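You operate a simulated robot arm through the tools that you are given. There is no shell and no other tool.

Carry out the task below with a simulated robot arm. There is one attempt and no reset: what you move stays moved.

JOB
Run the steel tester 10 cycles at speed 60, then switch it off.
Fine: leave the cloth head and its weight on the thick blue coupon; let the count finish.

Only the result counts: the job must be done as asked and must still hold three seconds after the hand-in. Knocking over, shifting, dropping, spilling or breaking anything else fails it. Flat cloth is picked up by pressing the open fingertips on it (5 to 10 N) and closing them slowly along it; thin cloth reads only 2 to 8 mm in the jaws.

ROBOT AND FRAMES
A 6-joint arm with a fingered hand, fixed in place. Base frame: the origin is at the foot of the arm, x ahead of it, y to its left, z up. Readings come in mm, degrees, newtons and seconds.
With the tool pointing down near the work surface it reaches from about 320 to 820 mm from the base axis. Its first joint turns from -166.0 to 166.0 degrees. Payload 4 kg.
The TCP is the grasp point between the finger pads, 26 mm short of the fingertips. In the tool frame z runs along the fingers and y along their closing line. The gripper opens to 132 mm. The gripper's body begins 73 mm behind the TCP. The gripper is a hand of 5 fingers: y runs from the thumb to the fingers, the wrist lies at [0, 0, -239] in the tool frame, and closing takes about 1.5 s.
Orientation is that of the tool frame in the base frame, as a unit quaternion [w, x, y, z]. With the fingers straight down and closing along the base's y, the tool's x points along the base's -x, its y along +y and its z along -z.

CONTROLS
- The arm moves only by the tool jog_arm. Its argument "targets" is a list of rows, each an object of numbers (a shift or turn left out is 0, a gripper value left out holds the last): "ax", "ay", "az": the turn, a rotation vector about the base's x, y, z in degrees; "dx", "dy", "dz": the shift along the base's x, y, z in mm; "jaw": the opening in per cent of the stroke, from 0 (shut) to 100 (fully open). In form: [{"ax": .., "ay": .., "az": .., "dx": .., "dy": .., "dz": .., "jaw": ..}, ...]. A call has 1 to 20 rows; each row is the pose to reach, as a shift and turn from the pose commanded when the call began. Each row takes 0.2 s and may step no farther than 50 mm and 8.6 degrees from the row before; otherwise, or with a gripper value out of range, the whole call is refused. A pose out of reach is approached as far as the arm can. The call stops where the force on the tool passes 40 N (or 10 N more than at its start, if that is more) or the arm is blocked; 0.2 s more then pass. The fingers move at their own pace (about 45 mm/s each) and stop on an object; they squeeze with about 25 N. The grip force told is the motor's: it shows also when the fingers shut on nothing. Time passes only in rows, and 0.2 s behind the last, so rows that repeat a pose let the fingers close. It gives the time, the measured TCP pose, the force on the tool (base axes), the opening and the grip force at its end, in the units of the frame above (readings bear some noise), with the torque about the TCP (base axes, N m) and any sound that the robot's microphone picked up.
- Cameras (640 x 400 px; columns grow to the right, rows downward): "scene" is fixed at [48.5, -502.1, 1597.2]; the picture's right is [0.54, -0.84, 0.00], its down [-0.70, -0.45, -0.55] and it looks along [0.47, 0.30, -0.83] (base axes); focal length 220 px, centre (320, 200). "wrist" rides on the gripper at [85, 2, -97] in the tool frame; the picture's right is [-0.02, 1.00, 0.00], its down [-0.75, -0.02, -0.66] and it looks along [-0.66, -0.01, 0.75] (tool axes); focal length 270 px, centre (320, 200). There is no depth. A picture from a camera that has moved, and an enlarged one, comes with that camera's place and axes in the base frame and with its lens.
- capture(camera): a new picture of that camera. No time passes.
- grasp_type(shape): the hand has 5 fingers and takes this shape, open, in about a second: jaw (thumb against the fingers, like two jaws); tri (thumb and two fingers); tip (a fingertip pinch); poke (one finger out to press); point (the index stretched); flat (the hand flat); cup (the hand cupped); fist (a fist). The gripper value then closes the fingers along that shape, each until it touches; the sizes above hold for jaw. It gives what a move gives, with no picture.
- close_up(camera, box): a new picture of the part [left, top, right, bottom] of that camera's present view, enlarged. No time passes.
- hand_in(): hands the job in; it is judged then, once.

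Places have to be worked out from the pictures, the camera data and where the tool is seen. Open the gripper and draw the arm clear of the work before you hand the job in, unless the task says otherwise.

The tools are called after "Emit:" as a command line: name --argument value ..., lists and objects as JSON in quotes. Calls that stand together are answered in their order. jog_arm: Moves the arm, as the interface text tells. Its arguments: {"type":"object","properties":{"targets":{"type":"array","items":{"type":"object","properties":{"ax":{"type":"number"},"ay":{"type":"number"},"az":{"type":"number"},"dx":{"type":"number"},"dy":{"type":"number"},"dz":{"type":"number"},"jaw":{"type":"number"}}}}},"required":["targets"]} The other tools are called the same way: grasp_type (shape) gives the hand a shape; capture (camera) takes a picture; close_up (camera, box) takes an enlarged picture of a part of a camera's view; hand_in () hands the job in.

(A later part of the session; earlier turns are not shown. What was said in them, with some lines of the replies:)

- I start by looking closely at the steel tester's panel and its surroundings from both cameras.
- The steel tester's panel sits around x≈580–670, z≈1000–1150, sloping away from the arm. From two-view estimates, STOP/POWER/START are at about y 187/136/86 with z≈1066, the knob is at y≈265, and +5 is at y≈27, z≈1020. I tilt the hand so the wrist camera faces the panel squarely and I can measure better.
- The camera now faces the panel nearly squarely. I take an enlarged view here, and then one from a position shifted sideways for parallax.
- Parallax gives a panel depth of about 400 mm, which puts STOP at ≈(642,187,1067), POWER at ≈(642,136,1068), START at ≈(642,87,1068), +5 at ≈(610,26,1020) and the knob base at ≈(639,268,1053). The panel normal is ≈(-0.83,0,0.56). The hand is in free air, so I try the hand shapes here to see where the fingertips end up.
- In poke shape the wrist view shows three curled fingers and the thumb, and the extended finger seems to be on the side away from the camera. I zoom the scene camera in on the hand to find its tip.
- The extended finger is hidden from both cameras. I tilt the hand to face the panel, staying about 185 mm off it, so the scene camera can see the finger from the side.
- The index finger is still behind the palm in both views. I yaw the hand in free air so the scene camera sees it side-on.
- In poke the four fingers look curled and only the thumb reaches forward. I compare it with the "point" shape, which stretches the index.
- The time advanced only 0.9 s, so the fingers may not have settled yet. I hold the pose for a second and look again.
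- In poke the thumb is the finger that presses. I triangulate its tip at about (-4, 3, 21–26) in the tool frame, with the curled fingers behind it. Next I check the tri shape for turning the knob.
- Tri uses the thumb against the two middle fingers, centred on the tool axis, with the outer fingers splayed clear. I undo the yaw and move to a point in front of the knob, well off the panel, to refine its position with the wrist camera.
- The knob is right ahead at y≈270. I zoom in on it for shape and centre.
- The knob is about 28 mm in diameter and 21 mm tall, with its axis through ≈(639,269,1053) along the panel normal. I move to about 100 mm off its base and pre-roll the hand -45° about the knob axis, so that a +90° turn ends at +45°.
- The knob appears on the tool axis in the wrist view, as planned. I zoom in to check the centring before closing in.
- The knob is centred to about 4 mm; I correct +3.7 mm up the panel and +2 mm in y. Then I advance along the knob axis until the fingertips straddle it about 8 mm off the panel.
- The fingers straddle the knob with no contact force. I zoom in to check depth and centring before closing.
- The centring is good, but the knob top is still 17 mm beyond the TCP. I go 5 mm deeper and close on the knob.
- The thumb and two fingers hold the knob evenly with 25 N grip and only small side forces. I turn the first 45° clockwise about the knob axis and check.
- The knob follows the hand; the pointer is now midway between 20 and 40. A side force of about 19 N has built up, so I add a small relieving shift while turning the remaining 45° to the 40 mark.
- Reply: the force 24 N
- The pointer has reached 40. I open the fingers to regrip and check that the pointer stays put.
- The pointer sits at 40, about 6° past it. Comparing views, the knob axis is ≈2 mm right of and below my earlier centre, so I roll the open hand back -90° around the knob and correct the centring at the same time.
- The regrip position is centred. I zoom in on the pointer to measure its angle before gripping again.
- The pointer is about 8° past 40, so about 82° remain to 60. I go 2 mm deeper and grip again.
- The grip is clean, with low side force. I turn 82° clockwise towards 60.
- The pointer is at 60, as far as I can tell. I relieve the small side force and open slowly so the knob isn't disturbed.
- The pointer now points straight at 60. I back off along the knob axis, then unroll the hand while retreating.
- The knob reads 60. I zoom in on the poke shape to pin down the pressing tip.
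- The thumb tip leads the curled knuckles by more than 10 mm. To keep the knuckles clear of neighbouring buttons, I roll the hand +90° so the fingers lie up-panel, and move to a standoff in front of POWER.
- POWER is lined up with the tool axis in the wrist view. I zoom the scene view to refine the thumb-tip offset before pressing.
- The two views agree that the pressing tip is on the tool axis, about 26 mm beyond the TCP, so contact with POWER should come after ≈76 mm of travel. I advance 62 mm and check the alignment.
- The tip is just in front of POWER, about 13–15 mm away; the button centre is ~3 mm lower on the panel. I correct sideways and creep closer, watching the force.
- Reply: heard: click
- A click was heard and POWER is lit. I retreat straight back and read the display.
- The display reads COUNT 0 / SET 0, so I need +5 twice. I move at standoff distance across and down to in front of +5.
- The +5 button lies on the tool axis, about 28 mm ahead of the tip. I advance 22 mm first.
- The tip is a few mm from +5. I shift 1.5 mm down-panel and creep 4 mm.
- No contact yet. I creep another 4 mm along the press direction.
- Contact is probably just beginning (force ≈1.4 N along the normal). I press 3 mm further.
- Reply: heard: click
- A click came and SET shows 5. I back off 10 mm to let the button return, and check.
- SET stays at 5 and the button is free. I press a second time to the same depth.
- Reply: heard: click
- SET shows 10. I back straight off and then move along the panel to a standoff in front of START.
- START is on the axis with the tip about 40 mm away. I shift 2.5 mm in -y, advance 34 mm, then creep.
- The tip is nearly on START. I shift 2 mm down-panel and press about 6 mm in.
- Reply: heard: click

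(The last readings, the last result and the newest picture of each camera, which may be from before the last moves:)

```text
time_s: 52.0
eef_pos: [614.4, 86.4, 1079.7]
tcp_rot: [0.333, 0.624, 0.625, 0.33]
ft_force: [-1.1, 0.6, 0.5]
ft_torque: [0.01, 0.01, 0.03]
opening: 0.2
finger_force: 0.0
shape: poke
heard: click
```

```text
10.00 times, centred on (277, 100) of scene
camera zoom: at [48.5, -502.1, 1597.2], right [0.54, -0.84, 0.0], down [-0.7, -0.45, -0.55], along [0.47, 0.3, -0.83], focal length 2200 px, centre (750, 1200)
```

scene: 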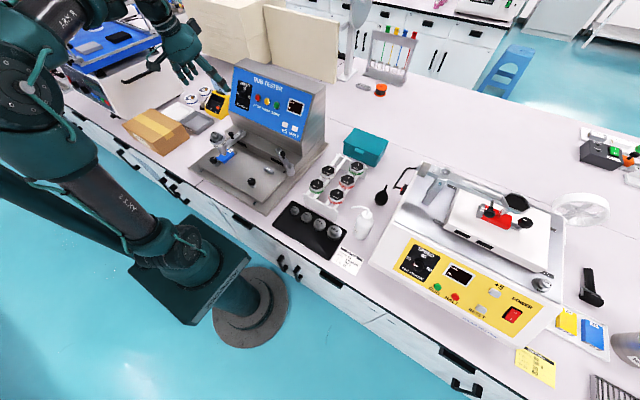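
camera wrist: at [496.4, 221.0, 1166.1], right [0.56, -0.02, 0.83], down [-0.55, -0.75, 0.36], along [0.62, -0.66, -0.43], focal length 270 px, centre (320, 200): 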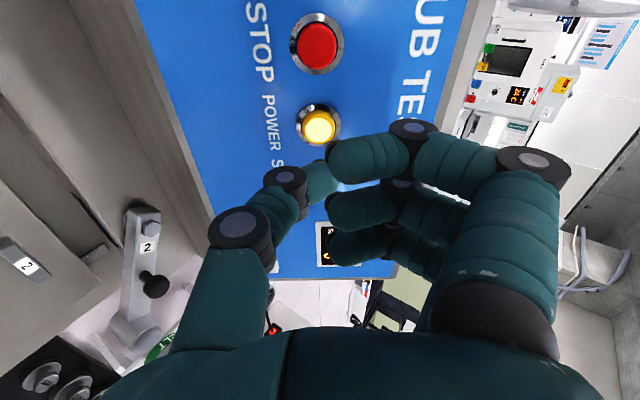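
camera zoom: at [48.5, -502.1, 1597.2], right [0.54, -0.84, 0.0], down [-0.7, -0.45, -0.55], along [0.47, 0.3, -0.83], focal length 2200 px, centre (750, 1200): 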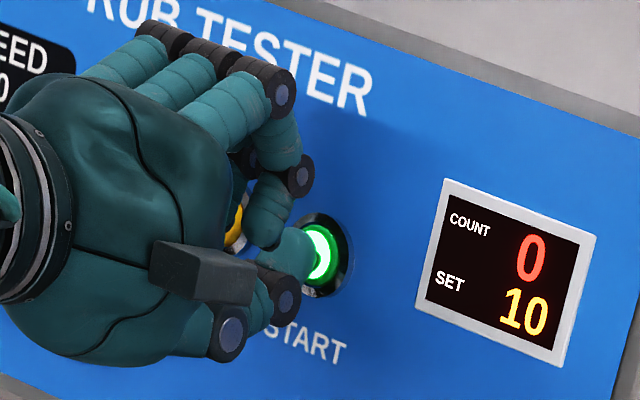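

A click came and START is lit: the run has begun. I back off 40 mm and wait, watching the count.

Emit:
jog_arm --targets '[{"dx": -8.3, "dz": 5.6}, {"dx": -20.7, "dz": 14}, {"dx": -33.1, "dz": 22.4}, {"dx": -33.1, "dz": 22.4}, {"dx": -33.1, "dz": 22.4}]'

Emit:
close_up --camera "scene" --box '[180, 60, 340, 220]'

Emit:
close_up --camera "scene" --box '[245, 80, 309, 120]'

```text
time_s: 53.2
eef_pos: [580.5, 84.6, 1103.1]
tcp_rot: [0.334, 0.624, 0.625, 0.33]
ft_force: [-0.2, -0.1, -0.6]
ft_torque: [0.0, -0.07, -0.03]
opening: 0.0
finger_force: 0.0
shape: poke
```

```text
2.50 times, centred on (260, 140) of scene
camera zoom: at [48.5, -502.1, 1597.2], right [0.54, -0.84, 0.0], down [-0.7, -0.45, -0.55], along [0.47, 0.3, -0.83], focal length 550 px, centre (470, 350)
```

zoom: 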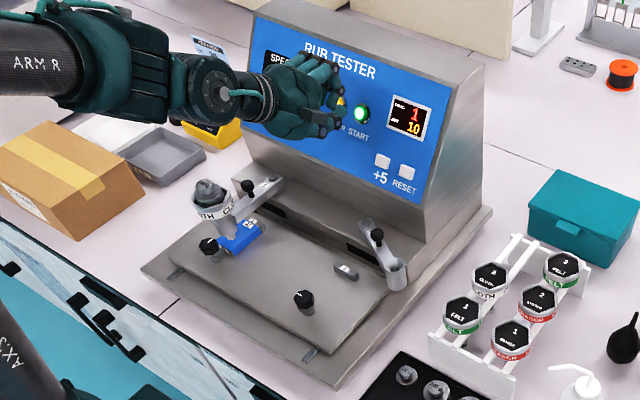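

```text
10.00 times, centred on (277, 100) of scene
camera zoom: at [48.5, -502.1, 1597.2], right [0.54, -0.84, 0.0], down [-0.7, -0.45, -0.55], along [0.47, 0.3, -0.83], focal length 2200 px, centre (750, 1200)
```

zoom: 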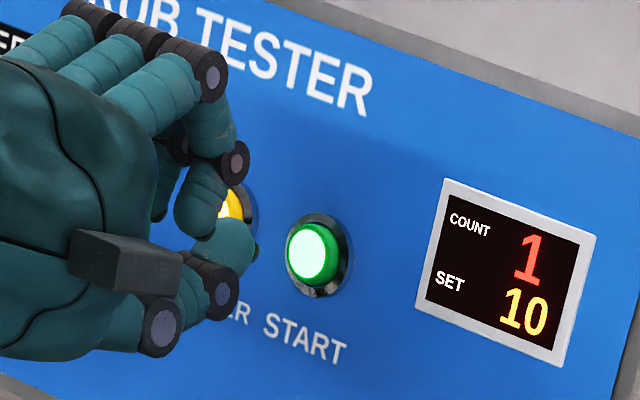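

The count is running (1 of 10 after about 1 s, which fits 60/min). I slide to the standoff in front of POWER and let time pass.

Emit:
jog_arm --targets '[{"dx": 1, "dy": 26, "dz": 0.4}, {"dx": 2.5, "dy": 51, "dz": 0.8}, {"dx": 2.5, "dy": 51, "dz": 0.8}, {"dx": 2.5, "dy": 51, "dz": 0.8}, {"dx": 2.5, "dy": 51, "dz": 0.8}, {"dx": 2.5, "dy": 51, "dz": 0.8}, {"dx": 2.5, "dy": 51, "dz": 0.8}, {"dx": 2.5, "dy": 51, "dz": 0.8}, {"dx": 2.5, "dy": 51, "dz": 0.8}, {"dx": 2.5, "dy": 51, "dz": 0.8}, {"dx": 2.5, "dy": 51, "dz": 0.8}, {"dx": 2.5, "dy": 51, "dz": 0.8}, {"dx": 2.5, "dy": 51, "dz": 0.8}, {"dx": 2.5, "dy": 51, "dz": 0.8}, {"dx": 2.5, "dy": 51, "dz": 0.8}]'

Emit:
close_up --camera "scene" --box '[180, 60, 340, 220]'

Emit:
close_up --camera "wrist" --box '[200, 40, 440, 220]'

```text
time_s: 56.4
eef_pos: [584.5, 135.9, 1101.3]
tcp_rot: [0.333, 0.624, 0.625, 0.33]
ft_force: [-1.1, -1.1, -0.4]
ft_torque: [0.01, 0.01, 0.01]
opening: 0.0
finger_force: 0.1
shape: poke
```

```text
2.50 times, centred on (260, 140) of scene
camera zoom: at [48.5, -502.1, 1597.2], right [0.54, -0.84, 0.0], down [-0.7, -0.45, -0.55], along [0.47, 0.3, -0.83], focal length 550 px, centre (470, 350)
```

zoom: 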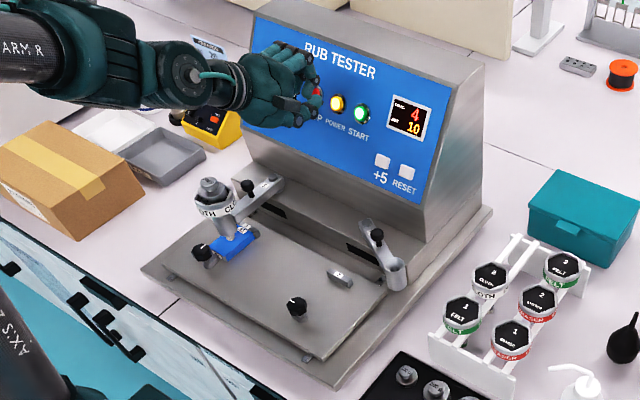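

```text
2.22 times, centred on (320, 130) of wrist
camera zoom: at [506.0, 220.6, 1157.0], right [0.56, -0.02, 0.83], down [-0.55, -0.75, 0.36], along [0.62, -0.66, -0.43], focal length 601 px, centre (320, 356)
```

zoom: 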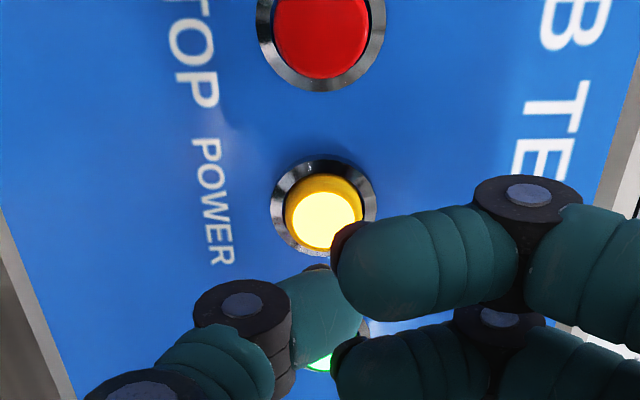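

The count is at 4 and the hand is in front of POWER. I keep holding position while it runs.

Emit:
jog_arm --targets '[{"dx": 0}, {"dx": 0}, {"dx": 0}, {"dx": 0}, {"dx": 0}, {"dx": 0}, {"dx": 0}, {"dx": 0}, {"dx": 0}, {"dx": 0}, {"dx": 0}, {"dx": 0}, {"dx": 0}, {"dx": 0}, {"dx": 0}, {"dx": 0}, {"dx": 0}, {"dx": 0}, {"dx": 0}, {"dx": 0}]'

Emit:
close_up --camera "scene" --box '[180, 60, 340, 220]'

```text
time_s: 60.6
eef_pos: [584.5, 135.7, 1101.2]
tcp_rot: [0.332, 0.624, 0.625, 0.33]
ft_force: [0.1, 0.0, 0.3]
ft_torque: [0.02, 0.01, 0.02]
opening: 0.0
finger_force: 0.0
shape: poke
```

```text
2.50 times, centred on (260, 140) of scene
camera zoom: at [48.5, -502.1, 1597.2], right [0.54, -0.84, 0.0], down [-0.7, -0.45, -0.55], along [0.47, 0.3, -0.83], focal length 550 px, centre (470, 350)
```

zoom: 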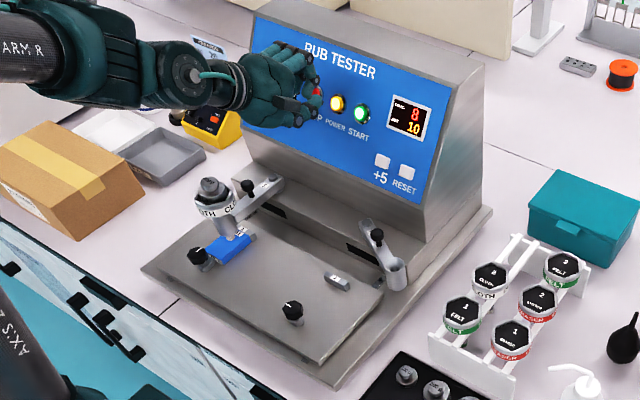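

The count is at 8. I wait another 3 seconds for it to finish on its own.

Emit:
jog_arm --targets '[{"dx": 0}, {"dx": 0}, {"dx": 0}, {"dx": 0}, {"dx": 0}, {"dx": 0}, {"dx": 0}, {"dx": 0}, {"dx": 0}, {"dx": 0}, {"dx": 0}, {"dx": 0}, {"dx": 0}, {"dx": 0}]'

Emit:
close_up --camera "scene" --box '[180, 60, 340, 220]'

Emit:
close_up --camera "scene" --box '[245, 80, 309, 120]'

```text
time_s: 63.6
eef_pos: [585.2, 137.6, 1101.5]
tcp_rot: [0.332, 0.624, 0.625, 0.331]
ft_force: [0.0, -0.4, -0.3]
ft_torque: [0.01, -0.02, 0.0]
opening: 0.0
finger_force: 0.1
shape: poke
```

```text
2.50 times, centred on (260, 140) of scene
camera zoom: at [48.5, -502.1, 1597.2], right [0.54, -0.84, 0.0], down [-0.7, -0.45, -0.55], along [0.47, 0.3, -0.83], focal length 550 px, centre (470, 350)
```

zoom: 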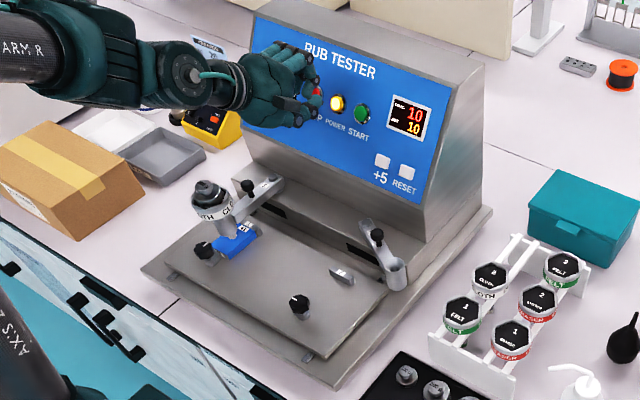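

```text
10.00 times, centred on (277, 100) of scene
camera zoom: at [48.5, -502.1, 1597.2], right [0.54, -0.84, 0.0], down [-0.7, -0.45, -0.55], along [0.47, 0.3, -0.83], focal length 2200 px, centre (750, 1200)
```

zoom: 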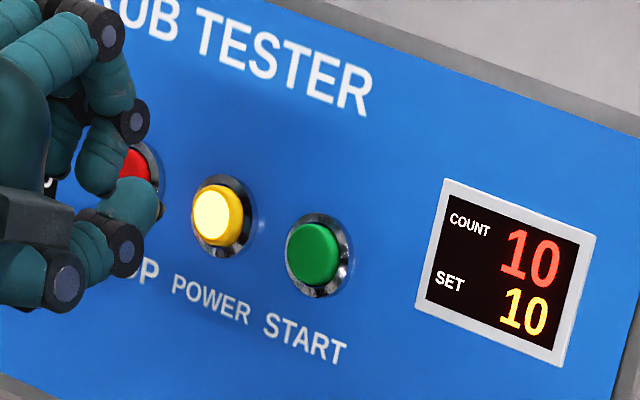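

COUNT 10 / SET 10 and the START light is out: the run has finished by itself. I approach POWER again, stopping just short of the button.

Emit:
jog_arm --targets '[{"dx": 9, "dz": -5.8}, {"dx": 18, "dz": -11.6}, {"dx": 24.5, "dz": -15.8}, {"dx": 24.5, "dz": -15.8}]'

Emit:
close_up --camera "wrist" --box '[240, 60, 400, 210]'

Emit:
close_up --camera "scene" --box '[245, 80, 309, 120]'

```text
time_s: 64.6
eef_pos: [609.2, 135.5, 1086.0]
tcp_rot: [0.332, 0.624, 0.625, 0.33]
ft_force: [-0.5, 0.6, 0.0]
ft_torque: [0.02, 0.01, -0.02]
opening: 0.0
finger_force: 0.0
shape: poke
```

```text
2.67 times, centred on (320, 135) of wrist
camera zoom: at [530.5, 219.8, 1142.7], right [0.56, -0.02, 0.83], down [-0.55, -0.75, 0.36], along [0.62, -0.66, -0.43], focal length 721 px, centre (320, 373)
```

zoom: 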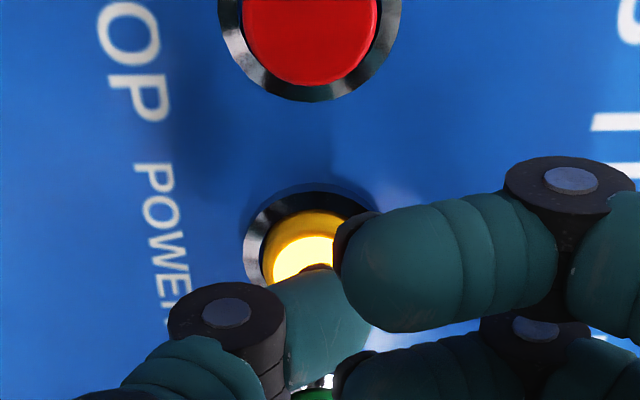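

```text
10.00 times, centred on (277, 100) of scene
camera zoom: at [48.5, -502.1, 1597.2], right [0.54, -0.84, 0.0], down [-0.7, -0.45, -0.55], along [0.47, 0.3, -0.83], focal length 2200 px, centre (750, 1200)
```

zoom: 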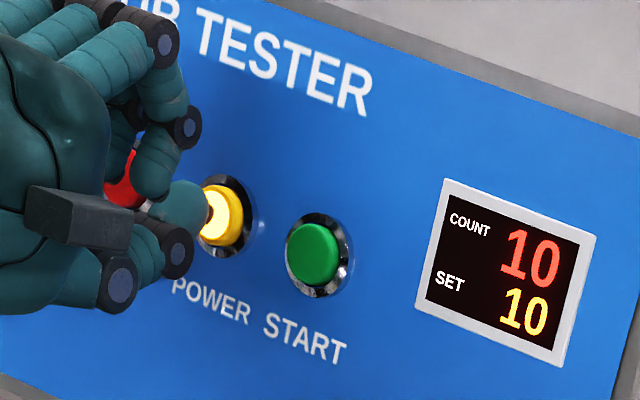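

The tip is in front of POWER. I press in to the same depth that clicked the first time.

Emit:
jog_arm --targets '[{"dx": 2, "dy": 0.8, "dz": -2.2}, {"dx": 4.5, "dy": 0.8, "dz": -3.8}, {"dx": 7, "dy": 0.8, "dz": -5.2}, {"dx": 7, "dy": 0.8, "dz": -5.2}]'

Emit:
close_up --camera "scene" --box '[245, 80, 309, 120]'

```text
time_s: 65.6
eef_pos: [617.3, 136.9, 1082.8]
tcp_rot: [0.332, 0.624, 0.625, 0.329]
ft_force: [-0.7, -0.4, -0.4]
ft_torque: [-0.03, 0.02, -0.02]
opening: 0.0
finger_force: 0.0
shape: poke
heard: click
```

```text
10.00 times, centred on (277, 100) of scene
camera zoom: at [48.5, -502.1, 1597.2], right [0.54, -0.84, 0.0], down [-0.7, -0.45, -0.55], along [0.47, 0.3, -0.83], focal length 2200 px, centre (750, 1200)
```

zoom: 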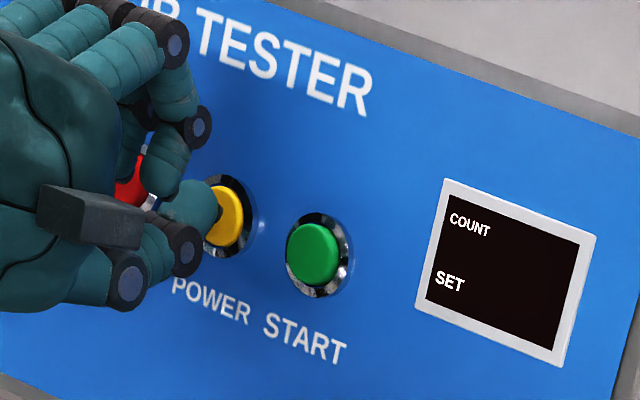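

A click came, and the lamp and display are dark: the tester is off. I back straight away from the panel and then up, clear of everything.

Emit:
jog_arm --targets '[{"dx": -8.3, "dz": 5.6}, {"dx": -20.7, "dz": 14}, {"dx": -37.3, "dz": 25.2}, {"dx": -58, "dz": 39.2}, {"dx": -80, "dz": 65}, {"dx": -105, "dz": 100}, {"dx": -125, "dz": 140}, {"dx": -125, "dz": 140}, {"dx": -125, "dz": 140}]'

Emit:
grasp_type --shape "jaw"

Emit:
jog_arm --targets '[{"jaw": 100}, {"jaw": 100}, {"jaw": 100}, {"jaw": 100}, {"jaw": 100}]'

Emit:
capture --camera "scene"

Emit:
close_up --camera "scene" --box '[180, 60, 340, 220]'

Emit:
close_up --camera "scene" --box '[225, 60, 321, 140]'

```text
time_s: 67.6
eef_pos: [489.5, 137.4, 1223.7]
tcp_rot: [0.333, 0.624, 0.625, 0.33]
ft_force: [-1.0, -0.6, 0.3]
ft_torque: [0.01, 0.03, 0.04]
opening: 0.2
finger_force: 0.0
shape: poke
```

```text
time_s: 68.5
eef_pos: [489.6, 137.3, 1224.0]
tcp_rot: [0.332, 0.624, 0.625, 0.331]
ft_force: [0.4, -0.1, 0.3]
ft_torque: [0.0, 0.02, -0.06]
opening: 131.7
finger_force: 0.1
shape: jaw
```

```text
time_s: 69.7
eef_pos: [490.2, 136.1, 1222.6]
tcp_rot: [0.332, 0.624, 0.625, 0.33]
ft_force: [0.1, -0.3, 0.0]
ft_torque: [-0.03, -0.01, 0.02]
opening: 132.0
finger_force: 0.1
shape: jaw
```

```text
taken
```

scene: 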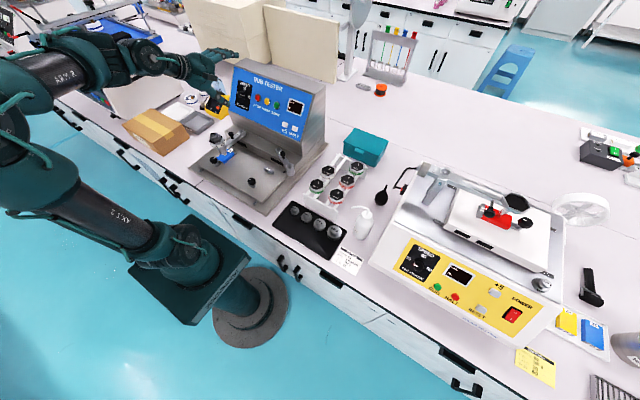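

```text
2.50 times, centred on (260, 140) of scene
camera zoom: at [48.5, -502.1, 1597.2], right [0.54, -0.84, 0.0], down [-0.7, -0.45, -0.55], along [0.47, 0.3, -0.83], focal length 550 px, centre (470, 350)
```

zoom: 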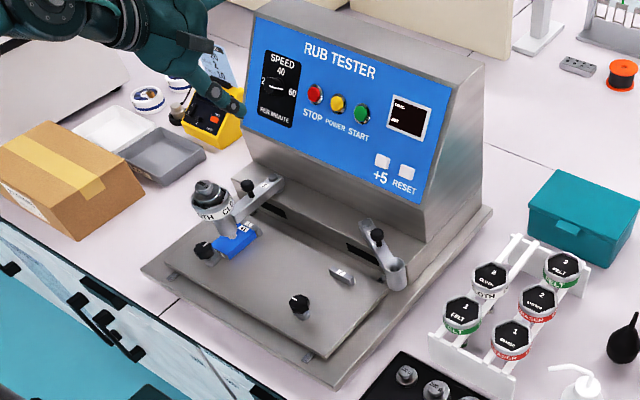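

```text
5.00 times, centred on (273, 100) of scene
camera zoom: at [48.5, -502.1, 1597.2], right [0.54, -0.84, 0.0], down [-0.7, -0.45, -0.55], along [0.47, 0.3, -0.83], focal length 1100 px, centre (555, 700)
```

zoom: 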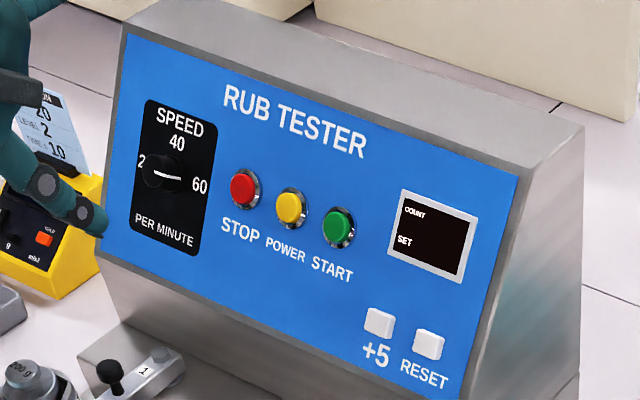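

The tester is off with the knob at 60. The run finished at 10/10, the cloth head and its weight still sit on the blue coupon, nothing else has moved, and the arm is clear with the hand open. I hand the job in.

Emit:
hand_in

```text
The job is handed in.
```

The steel tester ran its 10 cycles with the speed knob at 60, and it is now switched off. I let the count finish on its own: the display showed 10 of 10 and the START lamp went out before I pressed POWER.

The cloth head and its 200 g weight are still on the thick blue coupon. Nothing else looked moved in the last pictures. The arm was clear with the hand open when I handed the job in.

The job card on the bench asks for an eraser head; I followed your instruction and left the cloth head on.
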